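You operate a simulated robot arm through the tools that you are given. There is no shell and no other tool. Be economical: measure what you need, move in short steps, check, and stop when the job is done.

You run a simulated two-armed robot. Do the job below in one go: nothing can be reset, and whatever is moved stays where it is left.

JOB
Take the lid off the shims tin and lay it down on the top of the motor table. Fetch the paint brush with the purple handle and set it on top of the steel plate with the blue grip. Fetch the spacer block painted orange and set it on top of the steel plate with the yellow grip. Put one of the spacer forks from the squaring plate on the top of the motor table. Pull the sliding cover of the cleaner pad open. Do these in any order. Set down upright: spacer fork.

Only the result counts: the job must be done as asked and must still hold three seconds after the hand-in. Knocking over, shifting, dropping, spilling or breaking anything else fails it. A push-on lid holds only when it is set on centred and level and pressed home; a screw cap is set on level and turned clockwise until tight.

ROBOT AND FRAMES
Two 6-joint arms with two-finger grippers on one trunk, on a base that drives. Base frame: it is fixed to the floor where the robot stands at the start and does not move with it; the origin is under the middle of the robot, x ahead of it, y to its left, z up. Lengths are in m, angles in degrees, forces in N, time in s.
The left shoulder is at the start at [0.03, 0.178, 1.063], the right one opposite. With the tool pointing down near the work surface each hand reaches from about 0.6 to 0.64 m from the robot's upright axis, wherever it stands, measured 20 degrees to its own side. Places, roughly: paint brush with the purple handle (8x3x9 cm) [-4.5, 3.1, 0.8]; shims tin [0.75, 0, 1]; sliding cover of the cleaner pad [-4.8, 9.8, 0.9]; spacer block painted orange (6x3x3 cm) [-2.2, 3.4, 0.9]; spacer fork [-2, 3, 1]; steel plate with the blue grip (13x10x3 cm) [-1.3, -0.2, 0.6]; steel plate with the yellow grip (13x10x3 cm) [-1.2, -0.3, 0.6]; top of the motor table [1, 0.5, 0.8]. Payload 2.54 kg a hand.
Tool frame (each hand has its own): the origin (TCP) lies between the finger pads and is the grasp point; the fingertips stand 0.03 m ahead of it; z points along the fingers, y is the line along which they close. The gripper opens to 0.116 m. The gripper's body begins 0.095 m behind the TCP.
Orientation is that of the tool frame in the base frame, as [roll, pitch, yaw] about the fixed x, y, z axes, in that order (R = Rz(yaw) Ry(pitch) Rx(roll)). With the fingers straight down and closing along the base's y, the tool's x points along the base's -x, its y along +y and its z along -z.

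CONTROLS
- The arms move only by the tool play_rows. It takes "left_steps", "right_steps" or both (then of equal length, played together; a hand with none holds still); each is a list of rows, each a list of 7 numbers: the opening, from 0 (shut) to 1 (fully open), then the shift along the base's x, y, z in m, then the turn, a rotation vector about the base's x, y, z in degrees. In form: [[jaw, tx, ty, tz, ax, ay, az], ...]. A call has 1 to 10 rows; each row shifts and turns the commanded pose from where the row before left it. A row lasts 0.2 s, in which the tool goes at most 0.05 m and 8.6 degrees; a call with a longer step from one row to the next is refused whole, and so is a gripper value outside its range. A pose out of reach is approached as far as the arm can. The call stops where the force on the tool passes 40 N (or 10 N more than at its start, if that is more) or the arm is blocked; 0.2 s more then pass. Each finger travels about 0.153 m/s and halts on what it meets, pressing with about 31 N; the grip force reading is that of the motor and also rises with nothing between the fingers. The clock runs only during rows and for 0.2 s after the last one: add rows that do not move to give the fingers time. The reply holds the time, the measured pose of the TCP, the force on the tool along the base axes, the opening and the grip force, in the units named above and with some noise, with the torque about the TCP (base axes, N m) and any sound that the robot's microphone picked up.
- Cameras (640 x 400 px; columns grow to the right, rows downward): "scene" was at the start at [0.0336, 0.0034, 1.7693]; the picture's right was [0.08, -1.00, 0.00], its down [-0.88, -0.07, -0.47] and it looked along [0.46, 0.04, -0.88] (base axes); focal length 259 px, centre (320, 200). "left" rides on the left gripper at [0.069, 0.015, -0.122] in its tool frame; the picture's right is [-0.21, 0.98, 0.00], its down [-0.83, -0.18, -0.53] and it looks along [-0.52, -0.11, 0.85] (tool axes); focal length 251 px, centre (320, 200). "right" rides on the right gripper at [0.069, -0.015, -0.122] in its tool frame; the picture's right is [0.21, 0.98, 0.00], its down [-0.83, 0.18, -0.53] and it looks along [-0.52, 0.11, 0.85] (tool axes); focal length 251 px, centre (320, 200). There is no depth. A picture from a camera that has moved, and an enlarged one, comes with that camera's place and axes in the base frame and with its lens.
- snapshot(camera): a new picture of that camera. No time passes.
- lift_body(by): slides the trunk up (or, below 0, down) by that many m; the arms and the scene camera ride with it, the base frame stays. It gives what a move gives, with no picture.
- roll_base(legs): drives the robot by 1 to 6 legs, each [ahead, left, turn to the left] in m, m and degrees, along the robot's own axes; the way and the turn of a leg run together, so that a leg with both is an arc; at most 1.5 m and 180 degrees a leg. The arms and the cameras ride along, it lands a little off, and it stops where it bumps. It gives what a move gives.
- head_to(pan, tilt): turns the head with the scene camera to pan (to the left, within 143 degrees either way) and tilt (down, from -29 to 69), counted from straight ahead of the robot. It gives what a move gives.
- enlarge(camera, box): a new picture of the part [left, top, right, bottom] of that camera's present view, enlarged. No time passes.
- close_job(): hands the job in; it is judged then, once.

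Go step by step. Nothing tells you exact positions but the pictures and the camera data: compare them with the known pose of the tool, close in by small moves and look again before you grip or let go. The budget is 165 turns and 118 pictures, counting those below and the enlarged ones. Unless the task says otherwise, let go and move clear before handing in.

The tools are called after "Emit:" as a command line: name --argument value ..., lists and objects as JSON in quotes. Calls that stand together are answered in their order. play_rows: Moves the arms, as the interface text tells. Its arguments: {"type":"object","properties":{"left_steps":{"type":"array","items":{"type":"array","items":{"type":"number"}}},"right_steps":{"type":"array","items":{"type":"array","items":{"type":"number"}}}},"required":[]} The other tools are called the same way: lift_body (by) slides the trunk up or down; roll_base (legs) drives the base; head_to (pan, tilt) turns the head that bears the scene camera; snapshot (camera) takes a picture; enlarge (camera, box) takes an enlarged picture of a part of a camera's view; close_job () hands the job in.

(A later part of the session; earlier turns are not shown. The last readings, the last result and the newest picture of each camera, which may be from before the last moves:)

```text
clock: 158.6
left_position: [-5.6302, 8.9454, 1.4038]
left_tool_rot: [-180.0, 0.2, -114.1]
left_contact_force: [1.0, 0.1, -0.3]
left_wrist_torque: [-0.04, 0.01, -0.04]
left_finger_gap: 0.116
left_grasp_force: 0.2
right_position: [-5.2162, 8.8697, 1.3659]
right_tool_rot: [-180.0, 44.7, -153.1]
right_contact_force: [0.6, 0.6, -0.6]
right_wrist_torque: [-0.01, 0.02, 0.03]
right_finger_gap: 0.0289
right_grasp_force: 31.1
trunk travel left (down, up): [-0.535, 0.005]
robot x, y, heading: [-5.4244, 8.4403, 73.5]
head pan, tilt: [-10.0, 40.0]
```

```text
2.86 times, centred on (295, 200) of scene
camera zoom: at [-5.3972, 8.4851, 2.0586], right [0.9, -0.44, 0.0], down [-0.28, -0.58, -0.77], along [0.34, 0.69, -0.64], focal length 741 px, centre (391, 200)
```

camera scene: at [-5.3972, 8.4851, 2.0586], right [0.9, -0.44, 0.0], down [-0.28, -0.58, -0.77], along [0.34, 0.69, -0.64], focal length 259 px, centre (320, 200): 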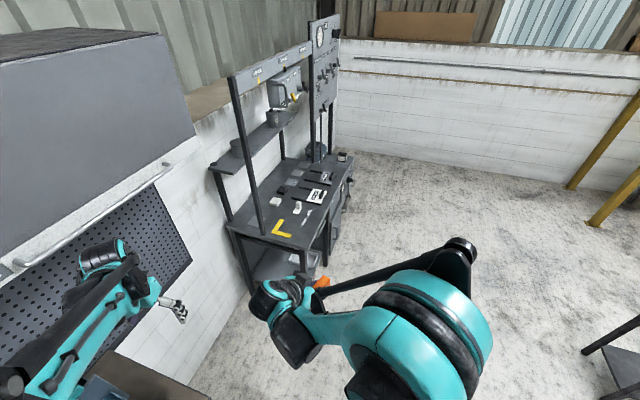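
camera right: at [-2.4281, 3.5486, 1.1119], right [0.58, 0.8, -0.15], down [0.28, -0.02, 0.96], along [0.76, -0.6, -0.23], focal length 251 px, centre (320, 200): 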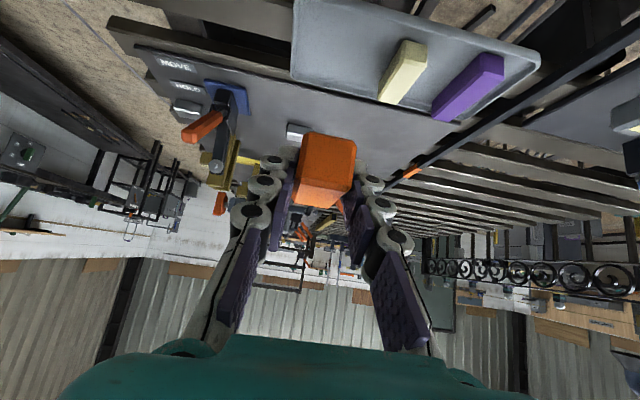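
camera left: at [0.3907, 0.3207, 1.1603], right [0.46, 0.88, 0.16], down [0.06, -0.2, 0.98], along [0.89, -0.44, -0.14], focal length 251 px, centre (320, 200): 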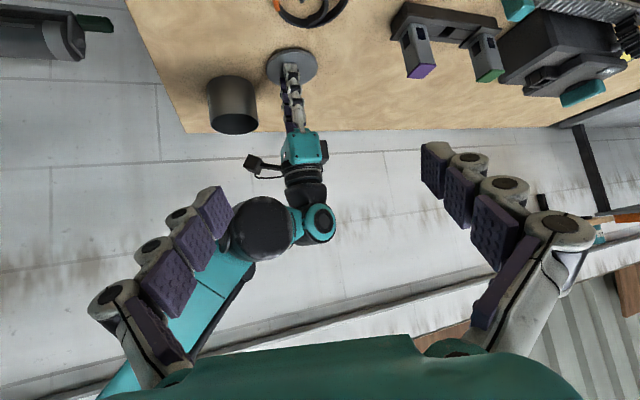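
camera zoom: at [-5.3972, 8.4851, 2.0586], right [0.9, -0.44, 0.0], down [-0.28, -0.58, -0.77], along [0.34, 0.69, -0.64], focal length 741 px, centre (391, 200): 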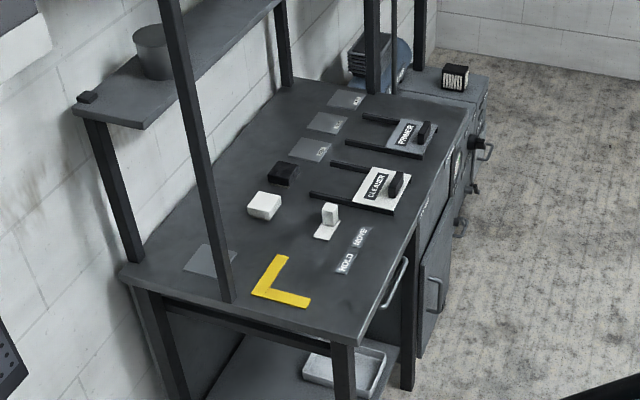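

The CLEANER cover sits on rails running back toward the wall, with a black knob near the bench front. I'll drive to stand in front of it, facing the bench.

Emit:
roll_base --legs '[[0, 0, -32], [0.8, 0, 0], [0.8, 0, 0], [0, 0, 93]]'

Emit:
lift_body --by -0.2

Emit:
snapshot --camera "left"

```text
clock: 172.3
left_position: [-4.7905, 9.5709, 1.4035]
left_tool_rot: [179.9, 0.0, -50.9]
left_contact_force: [0.2, 0.5, -0.2]
left_wrist_torque: [-0.04, 0.04, -0.01]
left_finger_gap: 0.1159
left_grasp_force: 0.0
right_position: [-4.5345, 9.9063, 1.3668]
right_tool_rot: [-179.9, 44.7, -90.0]
right_contact_force: [-0.3, -0.8, -0.5]
right_wrist_torque: [-0.05, 0.01, 0.0]
right_finger_gap: 0.0291
right_grasp_force: 31.7
trunk travel left (down, up): [-0.535, 0.005]
robot x, y, heading: [-4.2455, 9.5211, 137.0]
head pan, tilt: [-10.0, 40.0]
```

```text
clock: 174.4
left_position: [-4.7901, 9.5713, 1.2032]
left_tool_rot: [180.0, -0.1, -51.0]
left_contact_force: [-0.1, 0.2, -1.4]
left_wrist_torque: [-0.01, -0.01, -0.03]
left_finger_gap: 0.1161
left_grasp_force: 0.0
right_position: [-4.535, 9.905, 1.1669]
right_tool_rot: [-179.8, 44.7, -90.0]
right_contact_force: [-0.2, -0.2, -1.2]
right_wrist_torque: [-0.05, 0.05, 0.04]
right_finger_gap: 0.0291
right_grasp_force: 31.2
trunk travel left (down, up): [-0.335, 0.205]
robot x, y, heading: [-4.2446, 9.5231, 137.2]
head pan, tilt: [-10.0, 40.0]
```

```text
57 pictures are left
camera left: at [-4.7601, 9.5081, 1.325], right [-0.89, -0.45, 0.0], down [-0.38, 0.76, 0.53], along [-0.24, 0.48, -0.85], focal length 251 px, centre (320, 200)
```

left: 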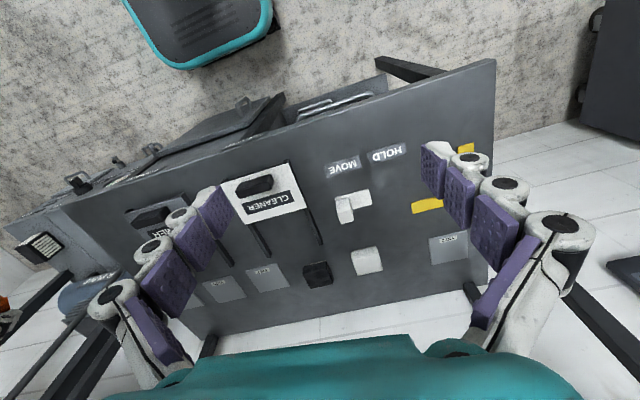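

Emit:
enlarge --camera "left" --box '[205, 145, 345, 285]'

```text
2.86 times, centred on (275, 215) of left
camera zoom: at [-4.7601, 9.5081, 1.325], right [-0.89, -0.45, 0.0], down [-0.38, 0.76, 0.53], along [-0.24, 0.48, -0.85], focal length 718 px, centre (449, 157)
```

zoom: 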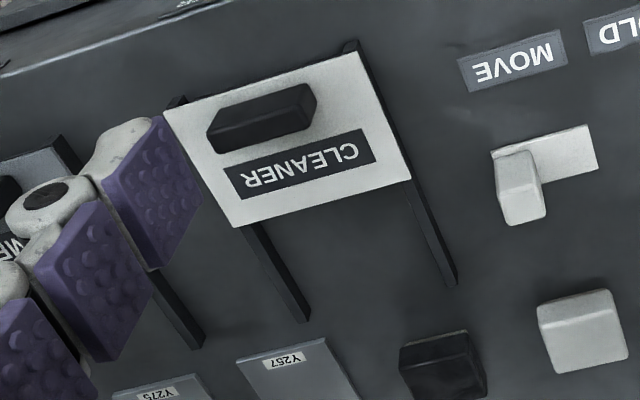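

The knob is a bar at (-4.755, 9.768, ~0.915), and the rails run behind it toward the wall. I'll bring closed left fingers down in front of the bar to push the cover along its rails.

Emit:
play_rows --left_steps '[[0.6, 0.0113, 0.0273, -0.03, 0, 0, 0], [0.3, 0.0113, 0.0273, -0.03, 0, 0, 0], [0, 0.0113, 0.0273, -0.03, 0, 0, 0], [0, 0.0113, 0.0273, -0.03, 0, 0, 0], [0, 0.0113, 0.0273, -0.03, 0, 0, 0], [0, 0.0113, 0.0273, -0.03, 0, 0, 0], [0, 0, 0, -0.04, 0, 0, 0], [0, 0, 0, 0, 0, 0, 0]]'

Emit:
snapshot --camera "left"

```text
clock: 176.2
left_position: [-4.7223, 9.735, 0.9812]
left_tool_rot: [179.9, 0.0, -51.0]
left_contact_force: [-0.4, -0.6, -0.4]
left_wrist_torque: [-0.01, 0.02, 0.01]
left_finger_gap: 0.0001
left_grasp_force: 28.6
right_position: [-4.5336, 9.9051, 1.1671]
right_tool_rot: [-180.0, 44.6, -90.2]
right_contact_force: [-0.9, -1.0, -1.0]
right_wrist_torque: [-0.04, 0.0, 0.03]
right_finger_gap: 0.029
right_grasp_force: 30.9
trunk travel left (down, up): [-0.335, 0.205]
robot x, y, heading: [-4.2495, 9.5241, 136.9]
head pan, tilt: [-10.0, 40.0]
```

```text
55 pictures are left
camera left: at [-4.6918, 9.6723, 1.1031], right [-0.89, -0.45, 0.0], down [-0.38, 0.76, 0.53], along [-0.24, 0.48, -0.85], focal length 251 px, centre (320, 200)
```

left: 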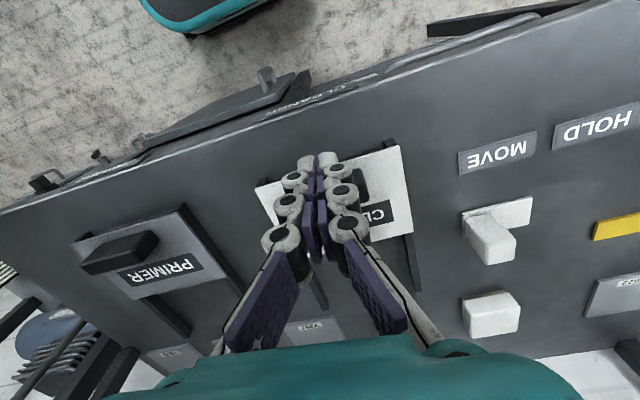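

Emit:
play_rows --left_steps '[[0, 0, 0, -0.02, 0, 0, 0], [0, 0, 0, -0.012, 0, 0, 0], [0, 0, 0, -0.01, 0, 0, 0], [0, 0, 0, 0, 0, 0, 0]]'

Emit:
snapshot --camera "left"

```text
clock: 177.2
left_position: [-4.7233, 9.7352, 0.9401]
left_tool_rot: [180.0, 0.0, -51.0]
left_contact_force: [0.6, 0.1, -1.4]
left_wrist_torque: [-0.02, 0.04, 0.0]
left_finger_gap: 0.0002
left_grasp_force: 28.4
right_position: [-4.5337, 9.9052, 1.1671]
right_tool_rot: [-180.0, 44.7, -90.1]
right_contact_force: [0.6, 0.0, -1.6]
right_wrist_torque: [-0.02, -0.02, -0.03]
right_finger_gap: 0.0292
right_grasp_force: 31.4
trunk travel left (down, up): [-0.335, 0.205]
robot x, y, heading: [-4.2471, 9.5212, 136.9]
head pan, tilt: [-10.0, 40.0]
```

```text
54 pictures are left
camera left: at [-4.6921, 9.6723, 1.0625], right [-0.89, -0.45, 0.0], down [-0.38, 0.76, 0.53], along [-0.24, 0.48, -0.85], focal length 251 px, centre (320, 200)
```

left: 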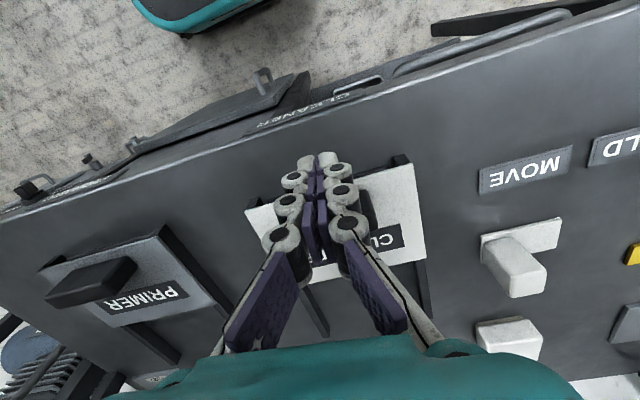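

Tips are just in front of the cover. I'll push along the rails.

Emit:
play_rows --left_steps '[[0, -0.01, 0.01, 0, 0, 0, 0], [0, -0.01, 0.01, 0, 0, 0, 0], [0, -0.01, 0.01, 0, 0, 0, 0], [0, -0.01, 0.01, 0, 0, 0, 0], [0, -0.01, 0.01, 0, 0, 0, 0], [0, -0.01, 0.01, 0, 0, 0, 0], [0, 0, 0, 0, 0, 0, 0]]'

Emit:
snapshot --camera "left"

```text
clock: 178.8
left_position: [-4.7851, 9.7952, 0.9422]
left_tool_rot: [180.0, 0.0, -51.0]
left_contact_force: [1.7, 0.9, 2.4]
left_wrist_torque: [-0.02, 0.02, 0.02]
left_finger_gap: 0.0
left_grasp_force: 28.1
right_position: [-4.5334, 9.9058, 1.1661]
right_tool_rot: [-180.0, 44.7, -90.1]
right_contact_force: [-0.1, 0.6, -1.7]
right_wrist_torque: [0.0, -0.01, -0.01]
right_finger_gap: 0.029
right_grasp_force: 31.6
trunk travel left (down, up): [-0.335, 0.205]
robot x, y, heading: [-4.2475, 9.5237, 137.0]
head pan, tilt: [-10.0, 40.0]
```

```text
53 pictures are left
camera left: at [-4.7536, 9.7317, 1.0628], right [-0.89, -0.45, 0.0], down [-0.38, 0.76, 0.53], along [-0.24, 0.48, -0.85], focal length 251 px, centre (320, 200)
```

left: 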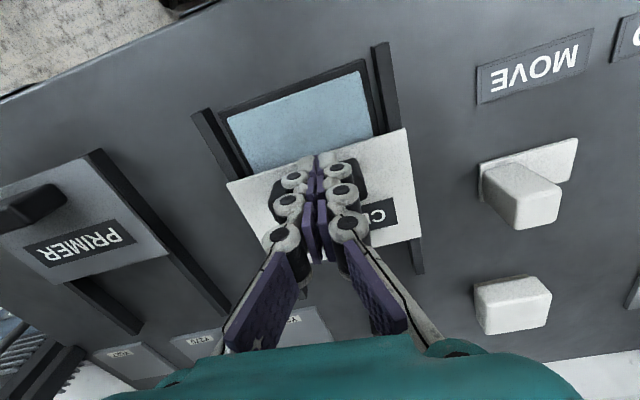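

The blue pad is appearing. I'll keep pushing to the end of travel.

Emit:
play_rows --left_steps '[[0, -0.008, 0.008, 0, 0, 0, 0], [0, -0.008, 0.008, 0, 0, 0, 0], [0, -0.007, 0.007, 0, 0, 0, 0], [0, -0.007, 0.007, 0, 0, 0, 0], [0, -0.007, 0.007, 0, 0, 0, 0], [0, -0.007, 0.007, 0, 0, 0, 0]]'

Emit:
snapshot --camera "left"

```text
clock: 180.2
left_position: [-4.8243, 9.8353, 0.9424]
left_tool_rot: [-180.0, -0.2, -51.0]
left_contact_force: [18.1, -16.6, 1.3]
left_wrist_torque: [-0.47, -0.29, 0.09]
left_finger_gap: 0.0001
left_grasp_force: 28.7
right_position: [-4.5319, 9.903, 1.1681]
right_tool_rot: [179.9, 44.8, -90.1]
right_contact_force: [0.9, 0.4, -1.5]
right_wrist_torque: [-0.02, 0.01, 0.02]
right_finger_gap: 0.029
right_grasp_force: 31.0
trunk travel left (down, up): [-0.335, 0.205]
robot x, y, heading: [-4.2422, 9.527, 136.9]
head pan, tilt: [-10.0, 40.0]
```

```text
52 pictures are left
camera left: at [-4.793, 9.7729, 1.0633], right [-0.89, -0.45, 0.0], down [-0.38, 0.76, 0.53], along [-0.24, 0.48, -0.85], focal length 251 px, centre (320, 200)
```

left: 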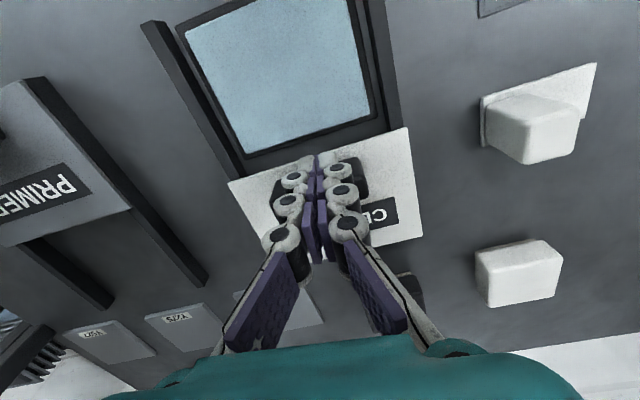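

The cover is fully open against its stop. I'll back the hand off, tuck it, raise the trunk and drive back toward the brush.

Emit:
play_rows --left_steps '[[0, 0.01, -0.01, 0, 0, 0, 0], [0, 0, 0, 0.045, 0, 0, 0], [0, 0, 0, 0.045, 0, 0, 0], [0, 0.004, -0.04, 0.03, 0, 0, 0], [0.5, 0.004, -0.04, 0.03, 0, 0, 0], [1, 0.004, -0.04, 0.03, 0, 0, 0], [1, 0.004, -0.045, 0.02, 0, 0, 0], [1, 0.004, -0.045, 0.02, 0, 0, 0], [1, 0.004, -0.044, 0.02, 0, 0, 0]]'

Emit:
lift_body --by 0.2

Emit:
roll_base --legs '[[0, 0, 85.7], [0.8, 0, 0], [0.8, 0, 0], [0, 0, 9.5], [1.0, 0, 0], [0.95, 0, 0]]'

```text
refused: row 4 steps farther than a row can; nothing moved
```

```text
clock: 182.4
left_position: [-4.8266, 9.838, 1.1402]
left_tool_rot: [179.9, 0.0, -51.0]
left_contact_force: [0.3, 0.2, 0.3]
left_wrist_torque: [0.01, 0.02, 0.01]
left_finger_gap: 0.0002
left_grasp_force: 28.4
right_position: [-4.534, 9.905, 1.3661]
right_tool_rot: [-179.9, 44.7, -89.9]
right_contact_force: [-1.1, -0.3, -1.2]
right_wrist_torque: [-0.03, 0.02, 0.01]
right_finger_gap: 0.029
right_grasp_force: 31.1
trunk travel left (down, up): [-0.535, 0.005]
robot x, y, heading: [-4.2429, 9.525, 137.2]
head pan, tilt: [-10.0, 40.0]
```

```text
clock: 204.5
left_position: [-6.8975, 6.2483, 1.1404]
left_tool_rot: [179.9, -0.1, 43.3]
left_contact_force: [0.3, 0.4, 0.2]
left_wrist_torque: [-0.03, 0.01, -0.04]
left_finger_gap: 0.0001
left_grasp_force: 28.5
right_position: [-6.9858, 6.5348, 1.367]
right_tool_rot: [-179.9, 44.8, 4.2]
right_contact_force: [-0.3, 0.0, -1.7]
right_wrist_torque: [0.04, -0.06, 0.0]
right_finger_gap: 0.0293
right_grasp_force: 30.8
trunk travel left (down, up): [-0.535, 0.005]
robot x, y, heading: [-6.6262, 6.8508, -128.9]
head pan, tilt: [-10.0, 40.0]
```

The tuck move was refused but nothing was touched. I'll tuck the left hand now, then drive on to the brush.

Emit:
play_rows --left_steps '[[0.5, 0.031, 0.006, 0.032, 0, 0, 0], [1, 0.031, 0.006, 0.032, 0, 0, 0], [1, 0.031, 0.006, 0.032, 0, 0, 0], [1, 0.031, 0.006, 0.032, 0, 0, 0], [1, 0.031, 0.006, 0.032, 0, 0, 0], [1, 0.031, 0.006, 0.032, 0, 0, 0], [1, 0.031, 0.006, 0.032, 0, 0, 0], [1, 0.031, 0.006, 0.032, 0, 0, 0]]'

Emit:
roll_base --legs '[[0, 0, 73], [1.27, 0, 0], [0, 0, 6], [1.2, 0, 0], [1.0, 0, 0]]'

```text
clock: 206.3
left_position: [-6.6485, 6.2991, 1.3978]
left_tool_rot: [180.0, 0.1, 43.3]
left_contact_force: [-0.2, -0.2, 0.6]
left_wrist_torque: [-0.04, 0.01, 0.01]
left_finger_gap: 0.1158
left_grasp_force: 0.0
right_position: [-6.9847, 6.535, 1.3673]
right_tool_rot: [-179.9, 44.7, 4.2]
right_contact_force: [-0.2, 0.6, -1.6]
right_wrist_torque: [-0.03, -0.01, -0.03]
right_finger_gap: 0.0293
right_grasp_force: 31.1
trunk travel left (down, up): [-0.535, 0.005]
robot x, y, heading: [-6.6271, 6.8513, -128.7]
head pan, tilt: [-10.0, 40.0]
```

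```text
clock: 227.0
left_position: [-3.8286, 4.0883, 1.3963]
left_tool_rot: [179.9, 0.1, 124.7]
left_contact_force: [-0.1, -0.6, -0.3]
left_wrist_torque: [-0.01, 0.0, -0.02]
left_finger_gap: 0.116
left_grasp_force: 0.0
right_position: [-4.1114, 3.7932, 1.3678]
right_tool_rot: [-179.9, 44.6, 85.7]
right_contact_force: [0.3, 0.1, -1.5]
right_wrist_torque: [0.03, -0.03, -0.01]
right_finger_gap: 0.0293
right_grasp_force: 31.1
trunk travel left (down, up): [-0.535, 0.005]
robot x, y, heading: [-4.3699, 4.1964, -47.2]
head pan, tilt: [-10.0, 40.0]
```

Emit:
roll_base --legs '[[0, 0, -14], [0.65, 0, 0], [0, 0, -83.6]]'

Emit:
head_to --pan 12 --tilt 60

Emit:
snapshot --camera "scene"

Emit:
snapshot --camera "left"

```text
clock: 235.0
left_position: [-4.2447, 3.1107, 1.3953]
left_tool_rot: [180.0, 0.0, 26.3]
left_contact_force: [-0.9, 0.2, -0.3]
left_wrist_torque: [0.01, 0.02, -0.02]
left_finger_gap: 0.1163
left_grasp_force: 0.1
right_position: [-4.4969, 3.4358, 1.3673]
right_tool_rot: [-179.9, 44.7, -12.7]
right_contact_force: [-0.1, -0.5, -0.9]
right_wrist_torque: [-0.06, -0.03, 0.02]
right_finger_gap: 0.0291
right_grasp_force: 31.2
trunk travel left (down, up): [-0.535, 0.005]
robot x, y, heading: [-4.0621, 3.6366, -145.7]
head pan, tilt: [-10.0, 40.0]
```

```text
clock: 235.9
left_position: [-4.2453, 3.1115, 1.3972]
left_tool_rot: [179.9, 0.0, 26.5]
left_contact_force: [0.2, 0.1, 0.2]
left_wrist_torque: [-0.01, 0.03, -0.01]
left_finger_gap: 0.1159
left_grasp_force: 0.1
right_position: [-4.4967, 3.4347, 1.3668]
right_tool_rot: [-179.9, 44.7, -12.8]
right_contact_force: [0.7, -0.1, -1.7]
right_wrist_torque: [0.01, -0.04, 0.0]
right_finger_gap: 0.0292
right_grasp_force: 30.8
trunk travel left (down, up): [-0.535, 0.005]
robot x, y, heading: [-4.0582, 3.6298, -145.4]
head pan, tilt: [12.0, 60.0]
```

```text
51 pictures are left
camera scene: at [-4.0828, 3.6001, 2.0318], right [-0.72, 0.69, 0.0], down [0.6, 0.63, -0.5], along [-0.35, -0.36, -0.87], focal length 259 px, centre (320, 200)
```

scene: 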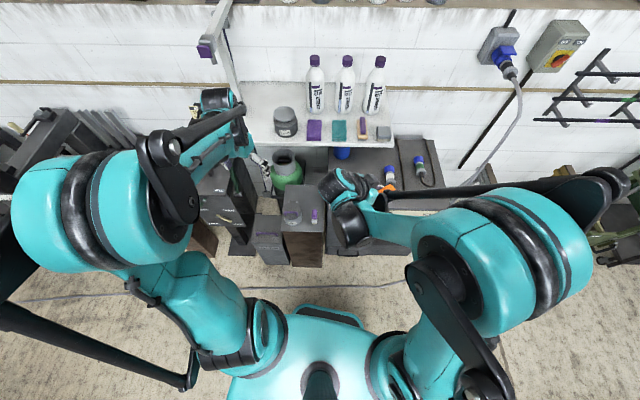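

```text
50 pictures are left
camera left: at [-4.1781, 3.1286, 1.5179], right [0.24, -0.97, 0.0], down [-0.82, -0.2, 0.53], along [-0.52, -0.13, -0.85], focal length 251 px, centre (320, 200)
```

left: 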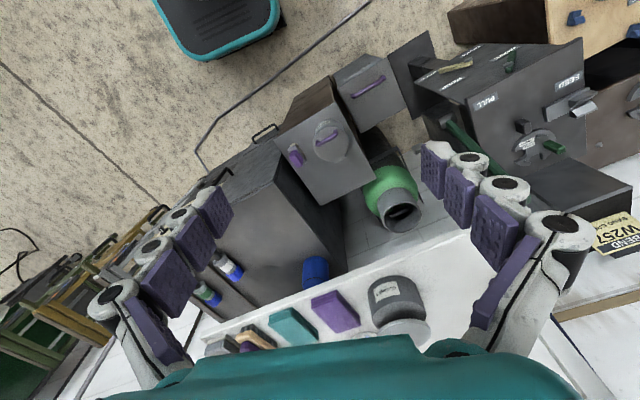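

Emit:
enlarge --camera "left" --box '[260, 90, 380, 210]'

Emit:
enlarge --camera "scene" --box '[250, 180, 370, 280]'

```text
3.33 times, centred on (320, 150) of left
camera zoom: at [-4.1781, 3.1286, 1.5179], right [0.24, -0.97, 0.0], down [-0.82, -0.2, 0.53], along [-0.52, -0.13, -0.85], focal length 838 px, centre (320, 367)
```

zoom: 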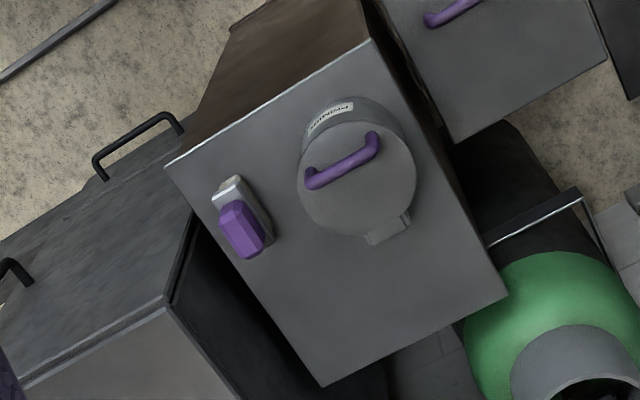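

```text
4.00 times, centred on (310, 230) of scene
camera zoom: at [-4.0828, 3.6001, 2.0318], right [-0.72, 0.69, 0.0], down [0.6, 0.63, -0.5], along [-0.35, -0.36, -0.87], focal length 1037 px, centre (360, 80)
```

zoom: 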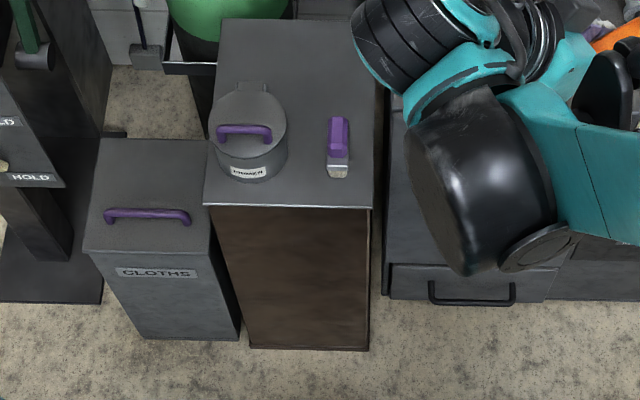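

The brush stands on the pedestal at about (-4.503, 3.125), its top at z ≈ 0.77 and its length pointing at me. I'll lower the trunk and approach with the left hand tilted 45°.

Emit:
lift_body --by -0.3

Emit:
play_rows --left_steps '[[0.8, -0.02, 0.0075, -0.01, 0, 0, 6.2], [0.8, -0.02, 0.0075, -0.01, 0, 0, 6.2], [0.8, -0.02, 0.0075, -0.01, 0, 0, 6.2], [0.8, -0.02, 0.0075, -0.015, -5.3, 5.3, 0], [0.8, -0.02, 0.0075, -0.015, -5.3, 5.3, 0], [0.8, -0.02, 0.0075, -0.015, -5.3, 5.3, 0], [0.7, -0.02, 0.0075, -0.015, -5.3, 5.3, 0], [0.7, -0.02, 0.0075, -0.015, -5.3, 5.3, 0], [0.7, -0.02, 0.0075, -0.015, -5.3, 5.3, 0], [0.7, -0.02, 0.0065, 0, 0, 0, 0]]'

Emit:
play_rows --left_steps '[[0.7, 0, 0, -0.035, 0, 0, 0], [0.7, 0, 0, -0.035, 0, 0, 0], [0.7, 0, 0, -0.035, 0, 0, 0], [0.7, 0, 0, 0, 0, 0, 0]]'

Emit:
snapshot --camera "left"

```text
clock: 238.9
left_position: [-4.2446, 3.1115, 1.0966]
left_tool_rot: [180.0, 0.1, 26.5]
left_contact_force: [0.1, 0.5, -0.6]
left_wrist_torque: [-0.01, 0.0, 0.01]
left_finger_gap: 0.116
left_grasp_force: 0.0
right_position: [-4.497, 3.4347, 1.0671]
right_tool_rot: [-180.0, 44.7, -12.7]
right_contact_force: [1.3, 0.2, -0.6]
right_wrist_torque: [-0.04, -0.04, 0.0]
right_finger_gap: 0.0292
right_grasp_force: 31.0
trunk travel left (down, up): [-0.235, 0.305]
robot x, y, heading: [-4.0592, 3.6353, -145.6]
head pan, tilt: [12.0, 60.0]
```

```text
clock: 241.1
left_position: [-4.4551, 3.1802, 0.9896]
left_tool_rot: [179.9, 45.2, 45.0]
left_contact_force: [-0.4, 1.1, 0.6]
left_wrist_torque: [0.02, -0.03, 0.02]
left_finger_gap: 0.0813
left_grasp_force: 0.1
left hand out of reach, approached as far as the arm can: row 9
right_position: [-4.4964, 3.4344, 1.0664]
right_tool_rot: [-179.9, 44.7, -12.7]
right_contact_force: [-0.1, 0.1, -2.1]
right_wrist_torque: [-0.01, -0.04, 0.03]
right_finger_gap: 0.0289
right_grasp_force: 30.7
trunk travel left (down, up): [-0.235, 0.305]
robot x, y, heading: [-4.0608, 3.6326, -145.6]
head pan, tilt: [12.0, 60.0]
```

```text
clock: 242.1
left_position: [-4.4984, 3.1617, 0.9365]
left_tool_rot: [179.9, 44.9, 45.0]
left_contact_force: [-0.6, -0.3, 0.4]
left_wrist_torque: [0.0, -0.03, -0.01]
left_finger_gap: 0.0813
left_grasp_force: 0.1
left hand out of reach, approached as far as the arm can: row 1, 2, 3
right_position: [-4.4954, 3.4357, 1.0667]
right_tool_rot: [180.0, 44.7, -12.7]
right_contact_force: [0.7, 0.2, -0.9]
right_wrist_torque: [-0.05, 0.0, 0.01]
right_finger_gap: 0.0291
right_grasp_force: 31.5
trunk travel left (down, up): [-0.235, 0.305]
robot x, y, heading: [-4.0608, 3.6337, -145.7]
head pan, tilt: [12.0, 60.0]
```

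```text
47 pictures are left
camera left: at [-4.3934, 3.2458, 0.9738], right [0.58, -0.8, 0.15], down [-0.28, -0.02, 0.96], along [-0.76, -0.6, -0.23], focal length 251 px, centre (320, 200)
```

left: 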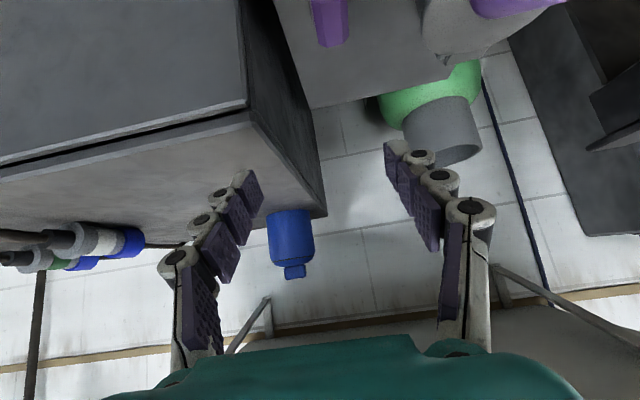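

The tilted arm is too cramped this close. I'll raise the hand, back the base up 0.12 m, and lower the trunk.

Emit:
play_rows --left_steps '[[0.7, 0.015, 0.015, 0.04, 0, 0, 0], [0.7, 0.015, 0.015, 0.04, 0, 0, 0], [0.7, 0, 0, 0.04, 0, 0, 0], [0.7, 0, 0, 0, 0, 0, 0]]'

Emit:
roll_base --legs '[[-0.12, 0, 0]]'

Emit:
lift_body --by -0.12

```text
clock: 243.1
left_position: [-4.4655, 3.19, 1.056]
left_tool_rot: [179.9, 45.0, 45.3]
left_contact_force: [-0.7, 0.1, 0.2]
left_wrist_torque: [0.03, -0.01, -0.04]
left_finger_gap: 0.0812
left_grasp_force: 0.1
right_position: [-4.4988, 3.4377, 1.066]
right_tool_rot: [-179.9, 44.6, -13.0]
right_contact_force: [0.9, -0.5, -1.6]
right_wrist_torque: [-0.02, -0.07, 0.01]
right_finger_gap: 0.0293
right_grasp_force: 31.2
trunk travel left (down, up): [-0.235, 0.305]
robot x, y, heading: [-4.0608, 3.6339, -145.5]
head pan, tilt: [12.0, 60.0]
```

```text
clock: 244.3
left_position: [-4.3652, 3.2582, 1.0558]
left_tool_rot: [179.8, 45.0, 45.3]
left_contact_force: [0.6, 0.8, -0.2]
left_wrist_torque: [0.0, -0.03, -0.01]
left_finger_gap: 0.0813
left_grasp_force: 0.0
right_position: [-4.3982, 3.5068, 1.066]
right_tool_rot: [-179.9, 44.7, -13.2]
right_contact_force: [1.1, -1.0, -0.6]
right_wrist_torque: [-0.02, -0.03, 0.02]
right_finger_gap: 0.029
right_grasp_force: 31.3
trunk travel left (down, up): [-0.235, 0.305]
robot x, y, heading: [-3.9561, 3.6991, -145.7]
head pan, tilt: [12.0, 60.0]
```

```text
clock: 245.8
left_position: [-4.3654, 3.2572, 0.9348]
left_tool_rot: [179.9, 45.0, 45.3]
left_contact_force: [-0.2, 0.3, -0.3]
left_wrist_torque: [0.01, 0.0, 0.02]
left_finger_gap: 0.0809
left_grasp_force: 0.1
right_position: [-4.3998, 3.5068, 0.9469]
right_tool_rot: [-179.9, 44.7, -13.1]
right_contact_force: [0.3, 0.0, -0.2]
right_wrist_torque: [-0.01, -0.05, -0.03]
right_finger_gap: 0.0292
right_grasp_force: 31.2
trunk travel left (down, up): [-0.115, 0.425]
robot x, y, heading: [-3.9597, 3.7024, -145.7]
head pan, tilt: [12.0, 60.0]
```

Emit:
play_rows --left_steps '[[0.7, -0.026, -0.024, -0.032, 0, 0, 0], [0.7, -0.026, -0.024, -0.032, 0, 0, 0], [0.7, -0.02, -0.019, -0.026, 0, 0, 0], [0.7, 0, 0, 0, 0, 0, 0]]'

Emit:
snapshot --camera "left"

```text
clock: 246.8
left_position: [-4.4369, 3.1923, 0.8476]
left_tool_rot: [180.0, 45.0, 45.3]
left_contact_force: [-0.3, -0.3, 0.5]
left_wrist_torque: [-0.02, 0.0, 0.0]
left_finger_gap: 0.0812
left_grasp_force: 0.1
right_position: [-4.3998, 3.507, 0.9467]
right_tool_rot: [-179.9, 44.7, -13.2]
right_contact_force: [-0.1, 0.8, -1.3]
right_wrist_torque: [0.0, -0.02, 0.02]
right_finger_gap: 0.0289
right_grasp_force: 31.2
trunk travel left (down, up): [-0.115, 0.425]
robot x, y, heading: [-3.9646, 3.705, -145.8]
head pan, tilt: [12.0, 60.0]
```

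```text
46 pictures are left
camera left: at [-4.3339, 3.2769, 0.8839], right [0.59, -0.79, 0.15], down [-0.27, -0.02, 0.96], along [-0.76, -0.61, -0.23], focal length 251 px, centre (320, 200)
```

left: 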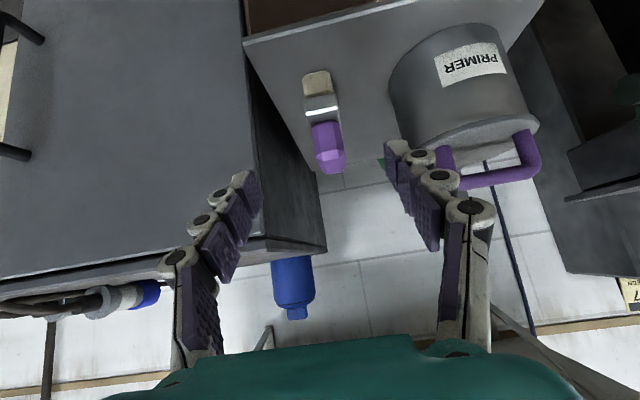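

Emit:
play_rows --left_steps '[[0.6, -0.026, -0.026, -0.032, 0, 0, 0], [0.6, -0.026, -0.026, -0.032, 0, 0, 0], [0.6, 0, 0, 0, 0, 0, 0]]'

Emit:
snapshot --camera "left"

```text
clock: 247.6
left_position: [-4.4893, 3.1392, 0.7834]
left_tool_rot: [179.8, 45.0, 45.3]
left_contact_force: [-0.4, 0.4, -0.5]
left_wrist_torque: [-0.01, 0.03, 0.0]
left_finger_gap: 0.0697
left_grasp_force: 0.1
right_position: [-4.3984, 3.5079, 0.9469]
right_tool_rot: [-179.9, 44.7, -13.2]
right_contact_force: [0.5, 0.4, -1.4]
right_wrist_torque: [-0.02, -0.02, 0.04]
right_finger_gap: 0.0292
right_grasp_force: 31.2
trunk travel left (down, up): [-0.115, 0.425]
robot x, y, heading: [-3.9606, 3.6996, -145.3]
head pan, tilt: [12.0, 60.0]
```

```text
45 pictures are left
camera left: at [-4.3858, 3.2242, 0.8196], right [0.59, -0.79, 0.15], down [-0.27, -0.02, 0.96], along [-0.76, -0.61, -0.23], focal length 251 px, centre (320, 200)
```

left: 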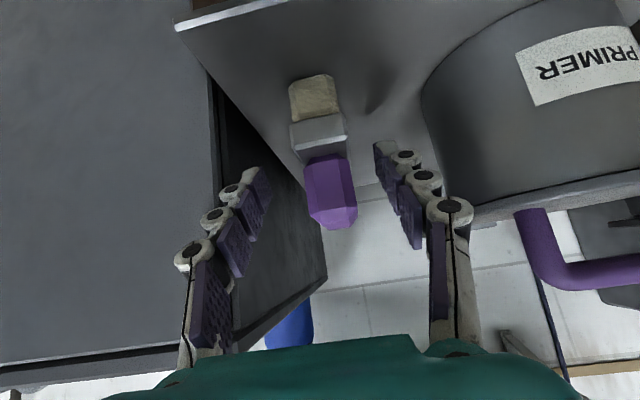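

Emit:
play_rows --left_steps '[[0.6, -0.014, -0.014, -0.012, 0, 0, 0], [0.6, -0.01, -0.01, -0.008, 0, 0, 0], [0.6, 0, 0, 0, 0, 0, 0]]'

Emit:
snapshot --camera "left"

```text
clock: 248.4
left_position: [-4.5135, 3.114, 0.7634]
left_tool_rot: [179.9, 45.1, 45.2]
left_contact_force: [0.1, -0.6, 0.7]
left_wrist_torque: [-0.01, -0.03, -0.03]
left_finger_gap: 0.0695
left_grasp_force: 0.1
right_position: [-4.3996, 3.506, 0.9464]
right_tool_rot: [-179.9, 44.8, -13.3]
right_contact_force: [-0.3, -0.7, -0.7]
right_wrist_torque: [-0.01, -0.02, 0.02]
right_finger_gap: 0.0291
right_grasp_force: 31.2
trunk travel left (down, up): [-0.115, 0.425]
robot x, y, heading: [-3.9591, 3.6998, -145.9]
head pan, tilt: [12.0, 60.0]
```

```text
44 pictures are left
camera left: at [-4.409, 3.2005, 0.7999], right [0.59, -0.79, 0.15], down [-0.27, -0.02, 0.96], along [-0.76, -0.61, -0.23], focal length 251 px, centre (320, 200)
```

left: 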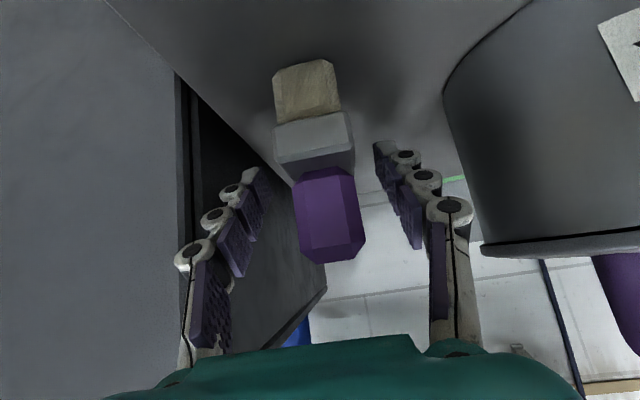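

Emit:
play_rows --left_steps '[[0.4, 0, 0, 0, 0, 0, 0], [0.2, 0, 0, 0, 0, 0, 0], [0.1, 0, 0, 0, 0, 0, 0], [0.1, 0, 0, 0, 0, 0, 0], [0.1, 0, 0, 0.01, 0, 0, 0], [0.1, 0, 0, 0.02, 0, 0, 0], [0.1, 0, 0, 0.02, 0, 0, 0]]'

Emit:
snapshot --camera "left"

```text
clock: 250.0
left_position: [-4.5133, 3.1139, 0.8118]
left_tool_rot: [180.0, 45.0, 45.3]
left_contact_force: [-0.4, 0.4, -0.9]
left_wrist_torque: [-0.03, 0.02, -0.03]
left_finger_gap: 0.0284
left_grasp_force: 31.2
right_position: [-4.3983, 3.5064, 0.9467]
right_tool_rot: [-179.9, 44.7, -13.2]
right_contact_force: [0.3, -0.2, -1.3]
right_wrist_torque: [-0.01, -0.03, 0.0]
right_finger_gap: 0.0292
right_grasp_force: 31.1
trunk travel left (down, up): [-0.115, 0.425]
robot x, y, heading: [-3.9607, 3.7039, -145.6]
head pan, tilt: [12.0, 60.0]
```

```text
43 pictures are left
camera left: at [-4.4088, 3.2002, 0.8489], right [0.59, -0.79, 0.15], down [-0.27, -0.02, 0.96], along [-0.76, -0.61, -0.23], focal length 251 px, centre (320, 200)
```

left: 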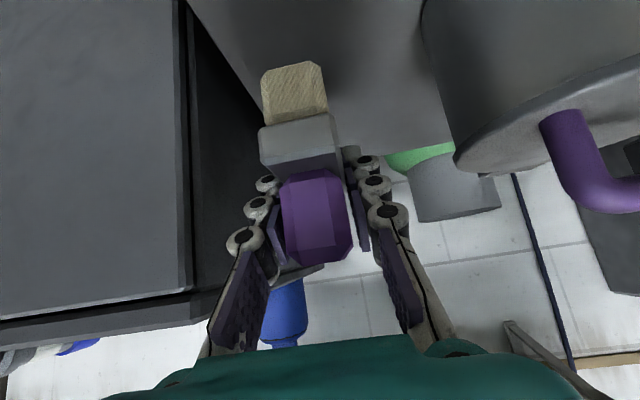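

The brush is held. I'll pull the hand in, raise the trunk and drive back down the aisle to the cart with the plates.

Emit:
play_rows --left_steps '[[0.1, 0.0, 0.0, 0.04, 0, 0, 0], [0.1, 0.02, 0.02, 0.035, 0, 0, 0], [0.1, 0.02, 0.02, 0.03, 0, 0, 0], [0.1, 0.02, 0.02, 0.03, 0, 0, 0], [0.1, 0.02, 0.02, 0, 0, 0, 0], [0.1, 0, 0, 0, 0, 0, 0]]'

Emit:
lift_body --by 0.4

Emit:
roll_base --legs '[[-0.1, 0, 0], [0, 0, 107], [1.42, 0, 0], [0, 0, -4], [1.45, 0, 0]]'

```text
clock: 251.4
left_position: [-4.4342, 3.1948, 0.9482]
left_tool_rot: [179.9, 45.0, 45.3]
left_contact_force: [0.5, -0.2, -0.6]
left_wrist_torque: [-0.04, 0.04, 0.02]
left_finger_gap: 0.0285
left_grasp_force: 31.0
right_position: [-4.4003, 3.5054, 0.9465]
right_tool_rot: [-179.9, 44.7, -13.2]
right_contact_force: [0.3, -0.4, -1.3]
right_wrist_torque: [0.02, -0.03, -0.03]
right_finger_gap: 0.029
right_grasp_force: 31.5
trunk travel left (down, up): [-0.115, 0.425]
robot x, y, heading: [-3.961, 3.7028, -145.5]
head pan, tilt: [12.0, 60.0]
```

```text
clock: 255.2
left_position: [-4.4347, 3.1953, 1.3459]
left_tool_rot: [179.9, 45.0, 45.3]
left_contact_force: [0.8, -0.6, -1.6]
left_wrist_torque: [0.0, -0.01, 0.02]
left_finger_gap: 0.0284
left_grasp_force: 31.8
right_position: [-4.3996, 3.507, 1.345]
right_tool_rot: [-179.8, 44.8, -13.1]
right_contact_force: [0.2, -0.3, -1.6]
right_wrist_torque: [0.01, 0.0, -0.01]
right_finger_gap: 0.0292
right_grasp_force: 31.1
trunk travel left (down, up): [-0.515, 0.025]
robot x, y, heading: [-3.9613, 3.7015, -145.8]
head pan, tilt: [12.0, 60.0]
```

```text
clock: 274.7
left_position: [-1.1484, 1.5093, 1.347]
left_tool_rot: [179.9, 45.0, 146.5]
left_contact_force: [-0.3, 0.7, -1.4]
left_wrist_torque: [-0.04, 0.0, -0.02]
left_finger_gap: 0.0282
left_grasp_force: 31.1
right_position: [-1.4629, 1.4831, 1.3472]
right_tool_rot: [-179.9, 44.7, 88.0]
right_contact_force: [-0.3, -0.1, -1.0]
right_wrist_torque: [0.06, -0.01, 0.02]
right_finger_gap: 0.0293
right_grasp_force: 31.1
trunk travel left (down, up): [-0.515, 0.025]
robot x, y, heading: [-1.7387, 1.8751, -44.4]
head pan, tilt: [12.0, 60.0]
```

Emit:
roll_base --legs '[[0, 0, -7.6], [1.0, 0, 0], [1.0, 0, 0], [0, 0, -92]]'

Emit:
head_to --pan 0 --tilt 52

Emit:
snapshot --camera "scene"

```text
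clock: 289.3
left_position: [-0.9424, -0.2371, 1.347]
left_tool_rot: [179.9, 45.0, 47.1]
left_contact_force: [0.6, -0.3, -0.6]
left_wrist_torque: [-0.01, -0.01, -0.01]
left_finger_gap: 0.0288
left_grasp_force: 31.1
right_position: [-0.917, 0.076, 1.3458]
right_tool_rot: [-179.9, 44.7, -11.5]
right_contact_force: [-0.6, 0.0, -1.0]
right_wrist_torque: [0.0, -0.03, 0.01]
right_finger_gap: 0.0291
right_grasp_force: 31.3
trunk travel left (down, up): [-0.515, 0.025]
robot x, y, heading: [-0.4846, 0.2788, -143.8]
head pan, tilt: [12.0, 60.0]
```

```text
clock: 290.1
left_position: [-0.943, -0.237, 1.3468]
left_tool_rot: [179.9, 45.0, 47.0]
left_contact_force: [-0.4, 0.2, -0.2]
left_wrist_torque: [-0.03, -0.02, 0.03]
left_finger_gap: 0.0286
left_grasp_force: 30.9
right_position: [-0.9176, 0.0749, 1.3466]
right_tool_rot: [-179.9, 44.7, -11.4]
right_contact_force: [0.0, -0.3, -1.4]
right_wrist_torque: [-0.02, -0.05, 0.02]
right_finger_gap: 0.029
right_grasp_force: 31.0
trunk travel left (down, up): [-0.515, 0.025]
robot x, y, heading: [-0.4811, 0.2836, -144.1]
head pan, tilt: [0.0, 52.0]
```

```text
42 pictures are left
camera scene: at [-0.5214, 0.255, 2.0217], right [-0.59, 0.81, 0.0], down [0.64, 0.46, -0.62], along [-0.5, -0.36, -0.79], focal length 259 px, centre (320, 200)
```

scene: 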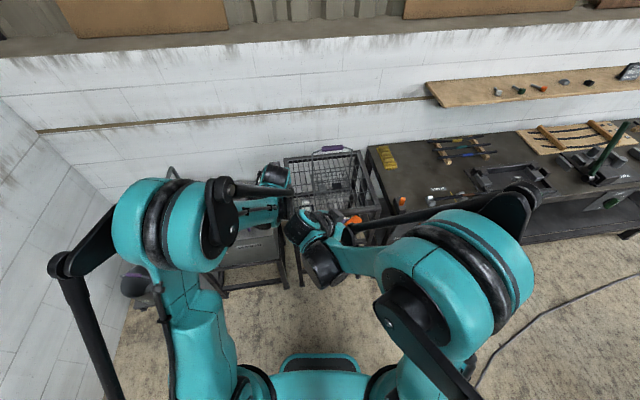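

Emit:
snapshot --camera "left"

Emit:
enlarge --camera "scene" --box '[210, 140, 410, 300]'

```text
41 pictures are left
camera left: at [-0.8412, -0.1482, 1.3844], right [0.61, -0.78, 0.15], down [-0.27, -0.03, 0.96], along [-0.74, -0.63, -0.23], focal length 251 px, centre (320, 200)
```

left: 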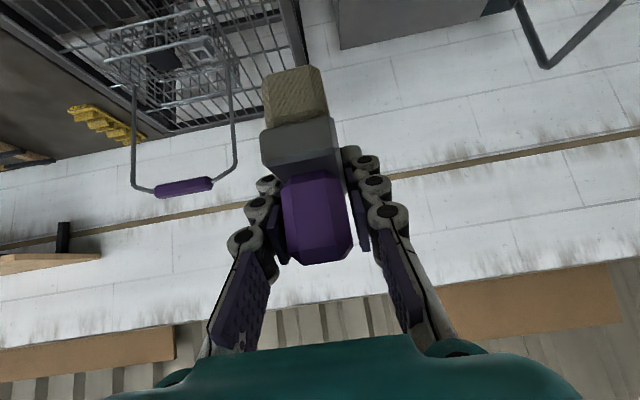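

```text
2.50 times, centred on (310, 220) of scene
camera zoom: at [-0.5214, 0.255, 2.0217], right [-0.59, 0.81, 0.0], down [0.64, 0.46, -0.62], along [-0.5, -0.36, -0.79], focal length 648 px, centre (345, 150)
```

zoom: 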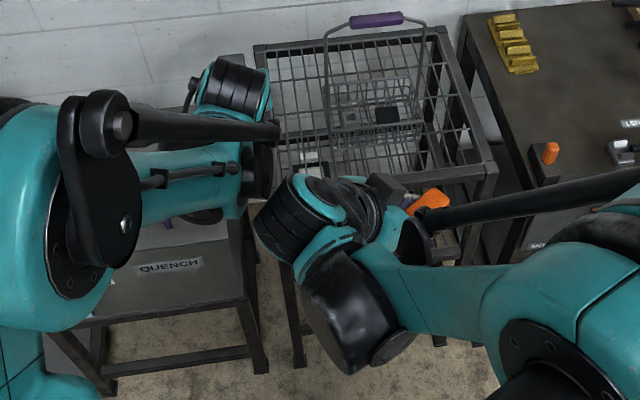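

The arms hide the cart. I'll back up and lower the trunk for a flatter view of its middle shelf.

Emit:
roll_base --legs '[[-0.3, 0, 0]]'

Emit:
play_rows --right_steps '[[0.1, 0.02, 0.035, 0, 0, 0, 0], [0.1, 0.02, 0.035, 0, 0, 0, 0], [0.1, 0.02, 0.035, 0, 0, 0, 0], [0.1, 0.02, 0.035, 0, 0, 0, 0], [0.1, 0, 0, 0, 0, 0, 0]]' --left_steps '[[0.1, 0.02, -0.035, 0, 0, 0, 0], [0.1, 0.02, -0.035, 0, 0, 0, 0], [0.1, 0.02, -0.035, 0, 0, 0, 0], [0.1, 0.02, -0.035, 0, 0, 0, 0], [0.1, 0, 0, 0, 0, 0, 0]]'

Emit:
lift_body --by -0.4

Emit:
head_to --pan 0 --tilt 38

Emit:
snapshot --camera "scene"

```text
clock: 292.1
left_position: [-0.6992, -0.0562, 1.3467]
left_tool_rot: [179.9, 45.0, 46.7]
left_contact_force: [0.2, 0.9, -0.3]
left_wrist_torque: [-0.02, 0.01, 0.0]
left_finger_gap: 0.0285
left_grasp_force: 31.0
right_position: [-0.6725, 0.2545, 1.3459]
right_tool_rot: [-179.8, 44.7, -11.7]
right_contact_force: [0.1, 0.1, -1.4]
right_wrist_torque: [-0.05, -0.05, -0.03]
right_finger_gap: 0.0288
right_grasp_force: 31.0
trunk travel left (down, up): [-0.515, 0.025]
robot x, y, heading: [-0.2379, 0.4611, -144.6]
head pan, tilt: [0.0, 52.0]
```

```text
clock: 293.3
left_position: [-0.6186, -0.1973, 1.3475]
left_tool_rot: [179.9, 45.0, 46.7]
left_contact_force: [-0.4, -0.6, -0.7]
left_wrist_torque: [-0.03, 0.0, -0.02]
left_finger_gap: 0.0285
left_grasp_force: 30.9
right_position: [-0.5945, 0.3949, 1.3461]
right_tool_rot: [-179.9, 44.6, -11.8]
right_contact_force: [-1.0, -0.2, -1.3]
right_wrist_torque: [0.01, -0.03, -0.02]
right_finger_gap: 0.0293
right_grasp_force: 31.1
trunk travel left (down, up): [-0.515, 0.025]
robot x, y, heading: [-0.2423, 0.4603, -144.3]
head pan, tilt: [0.0, 52.0]
```

```text
clock: 297.2
left_position: [-0.6177, -0.1965, 0.9476]
left_tool_rot: [179.9, 45.0, 46.8]
left_contact_force: [0.6, 0.7, -0.9]
left_wrist_torque: [-0.02, 0.02, 0.0]
left_finger_gap: 0.0287
left_grasp_force: 31.3
right_position: [-0.5933, 0.3961, 0.9463]
right_tool_rot: [-179.9, 44.6, -11.8]
right_contact_force: [0.9, 0.2, -1.0]
right_wrist_torque: [-0.04, -0.04, 0.01]
right_finger_gap: 0.0291
right_grasp_force: 30.4
trunk travel left (down, up): [-0.115, 0.425]
robot x, y, heading: [-0.234, 0.462, -143.9]
head pan, tilt: [0.0, 52.0]
```

```text
clock: 297.9
left_position: [-0.6192, -0.1966, 0.9468]
left_tool_rot: [179.9, 44.9, 46.6]
left_contact_force: [-0.1, -0.2, -1.4]
left_wrist_torque: [0.0, 0.07, 0.0]
left_finger_gap: 0.0286
left_grasp_force: 30.8
right_position: [-0.5927, 0.3961, 0.9456]
right_tool_rot: [-179.9, 44.6, -11.9]
right_contact_force: [-0.3, 0.2, -0.7]
right_wrist_torque: [-0.01, -0.01, -0.01]
right_finger_gap: 0.029
right_grasp_force: 30.9
trunk travel left (down, up): [-0.115, 0.425]
robot x, y, heading: [-0.2367, 0.4618, -144.4]
head pan, tilt: [0.0, 38.0]
```

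```text
39 pictures are left
camera scene: at [-0.2841, 0.4272, 1.6415], right [-0.59, 0.81, 0.0], down [0.5, 0.36, -0.79], along [-0.64, -0.46, -0.62], focal length 259 px, centre (320, 200)
```

scene: 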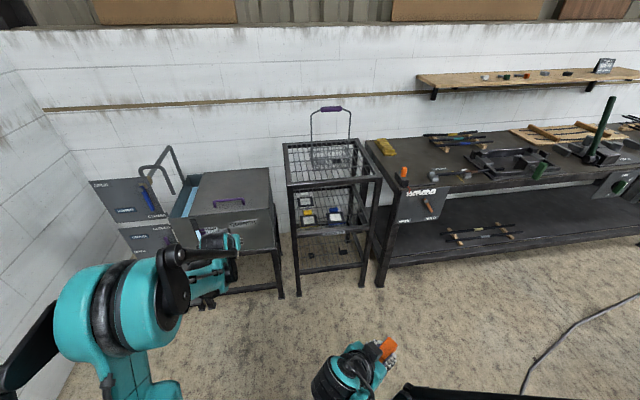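

Clear view now. I'll zoom into the cart's middle shelf.

Emit:
enlarge --camera "scene" --box '[275, 130, 385, 285]'

```text
2.58 times, centred on (330, 208) of scene
camera zoom: at [-0.2841, 0.4272, 1.6415], right [-0.59, 0.81, 0.0], down [0.5, 0.36, -0.79], along [-0.64, -0.46, -0.62], focal length 669 px, centre (294, 181)
```

zoom: 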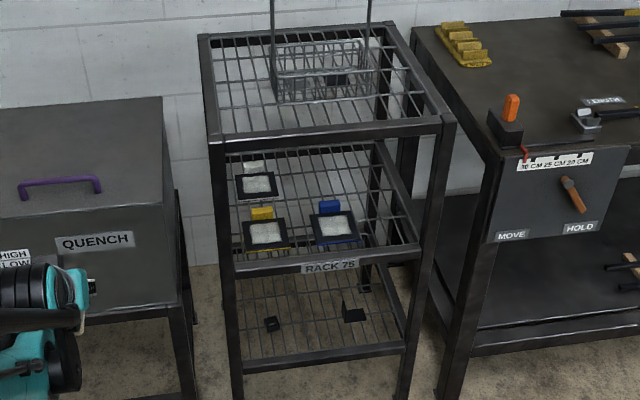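

The yellow plate's centre is about (-1.163, -0.286) and the blue's (-1.269, -0.171), on the middle shelf near its front, with about 0.3 m of clearance. I'll turn the right hand toward the rack and lift the brush hand out of the way.

Emit:
play_rows --right_steps '[[0.1, 0, 0, 0, 0, 0, 7.6], [0.1, 0, 0, 0, 0, 0, 7.6], [0.1, 0, 0, 0, 0, 0, 7.6], [0.1, 0, 0, 0, 0, 0, 7.6], [0.1, 0, 0, 0, 0, 0, 7.6], [0.1, 0, 0, 0, 0, 0, 7.6], [0.1, 0, 0, 0, 0, 0, 7.6], [0.1, 0, 0, 0, 0, 0, 7.6], [0.1, 0, 0, 0, 0, 0, 7.6]]' --left_steps '[[0.1, 0.01, 0.01, 0.038, 0, 0, 0], [0.1, 0.01, 0.01, 0.038, 0, 0, 0], [0.1, 0.01, 0.01, 0.038, 0, 0, 0], [0.1, 0.01, 0.01, 0.038, 0, 0, 0], [0.1, 0.01, 0.01, 0.038, 0, 0, 0], [0.1, 0.01, 0.01, 0.038, 0, 0, 0], [0.1, 0.01, 0.01, 0.038, 0, 0, 0], [0.1, 0.01, 0.01, 0.038, 0, 0, 0], [0.1, 0, 0, 0, 0, 0, 0]]'

```text
clock: 300.1
left_position: [-0.5389, -0.116, 1.2544]
left_tool_rot: [-179.9, 45.1, 46.8]
left_contact_force: [-0.5, 0.0, -0.2]
left_wrist_torque: [-0.01, 0.03, -0.01]
left_finger_gap: 0.0286
left_grasp_force: 31.0
right_position: [-0.6191, 0.3849, 0.9649]
right_tool_rot: [-179.9, 44.8, 56.7]
right_contact_force: [0.2, 0.2, -1.4]
right_wrist_torque: [0.03, -0.01, -0.01]
right_finger_gap: 0.0293
right_grasp_force: 30.6
trunk travel left (down, up): [-0.115, 0.425]
robot x, y, heading: [-0.2381, 0.4641, -144.4]
head pan, tilt: [0.0, 38.0]
stopped in row 9 (right hand): the arm was blocked; the commanded pose is now the measured one
```

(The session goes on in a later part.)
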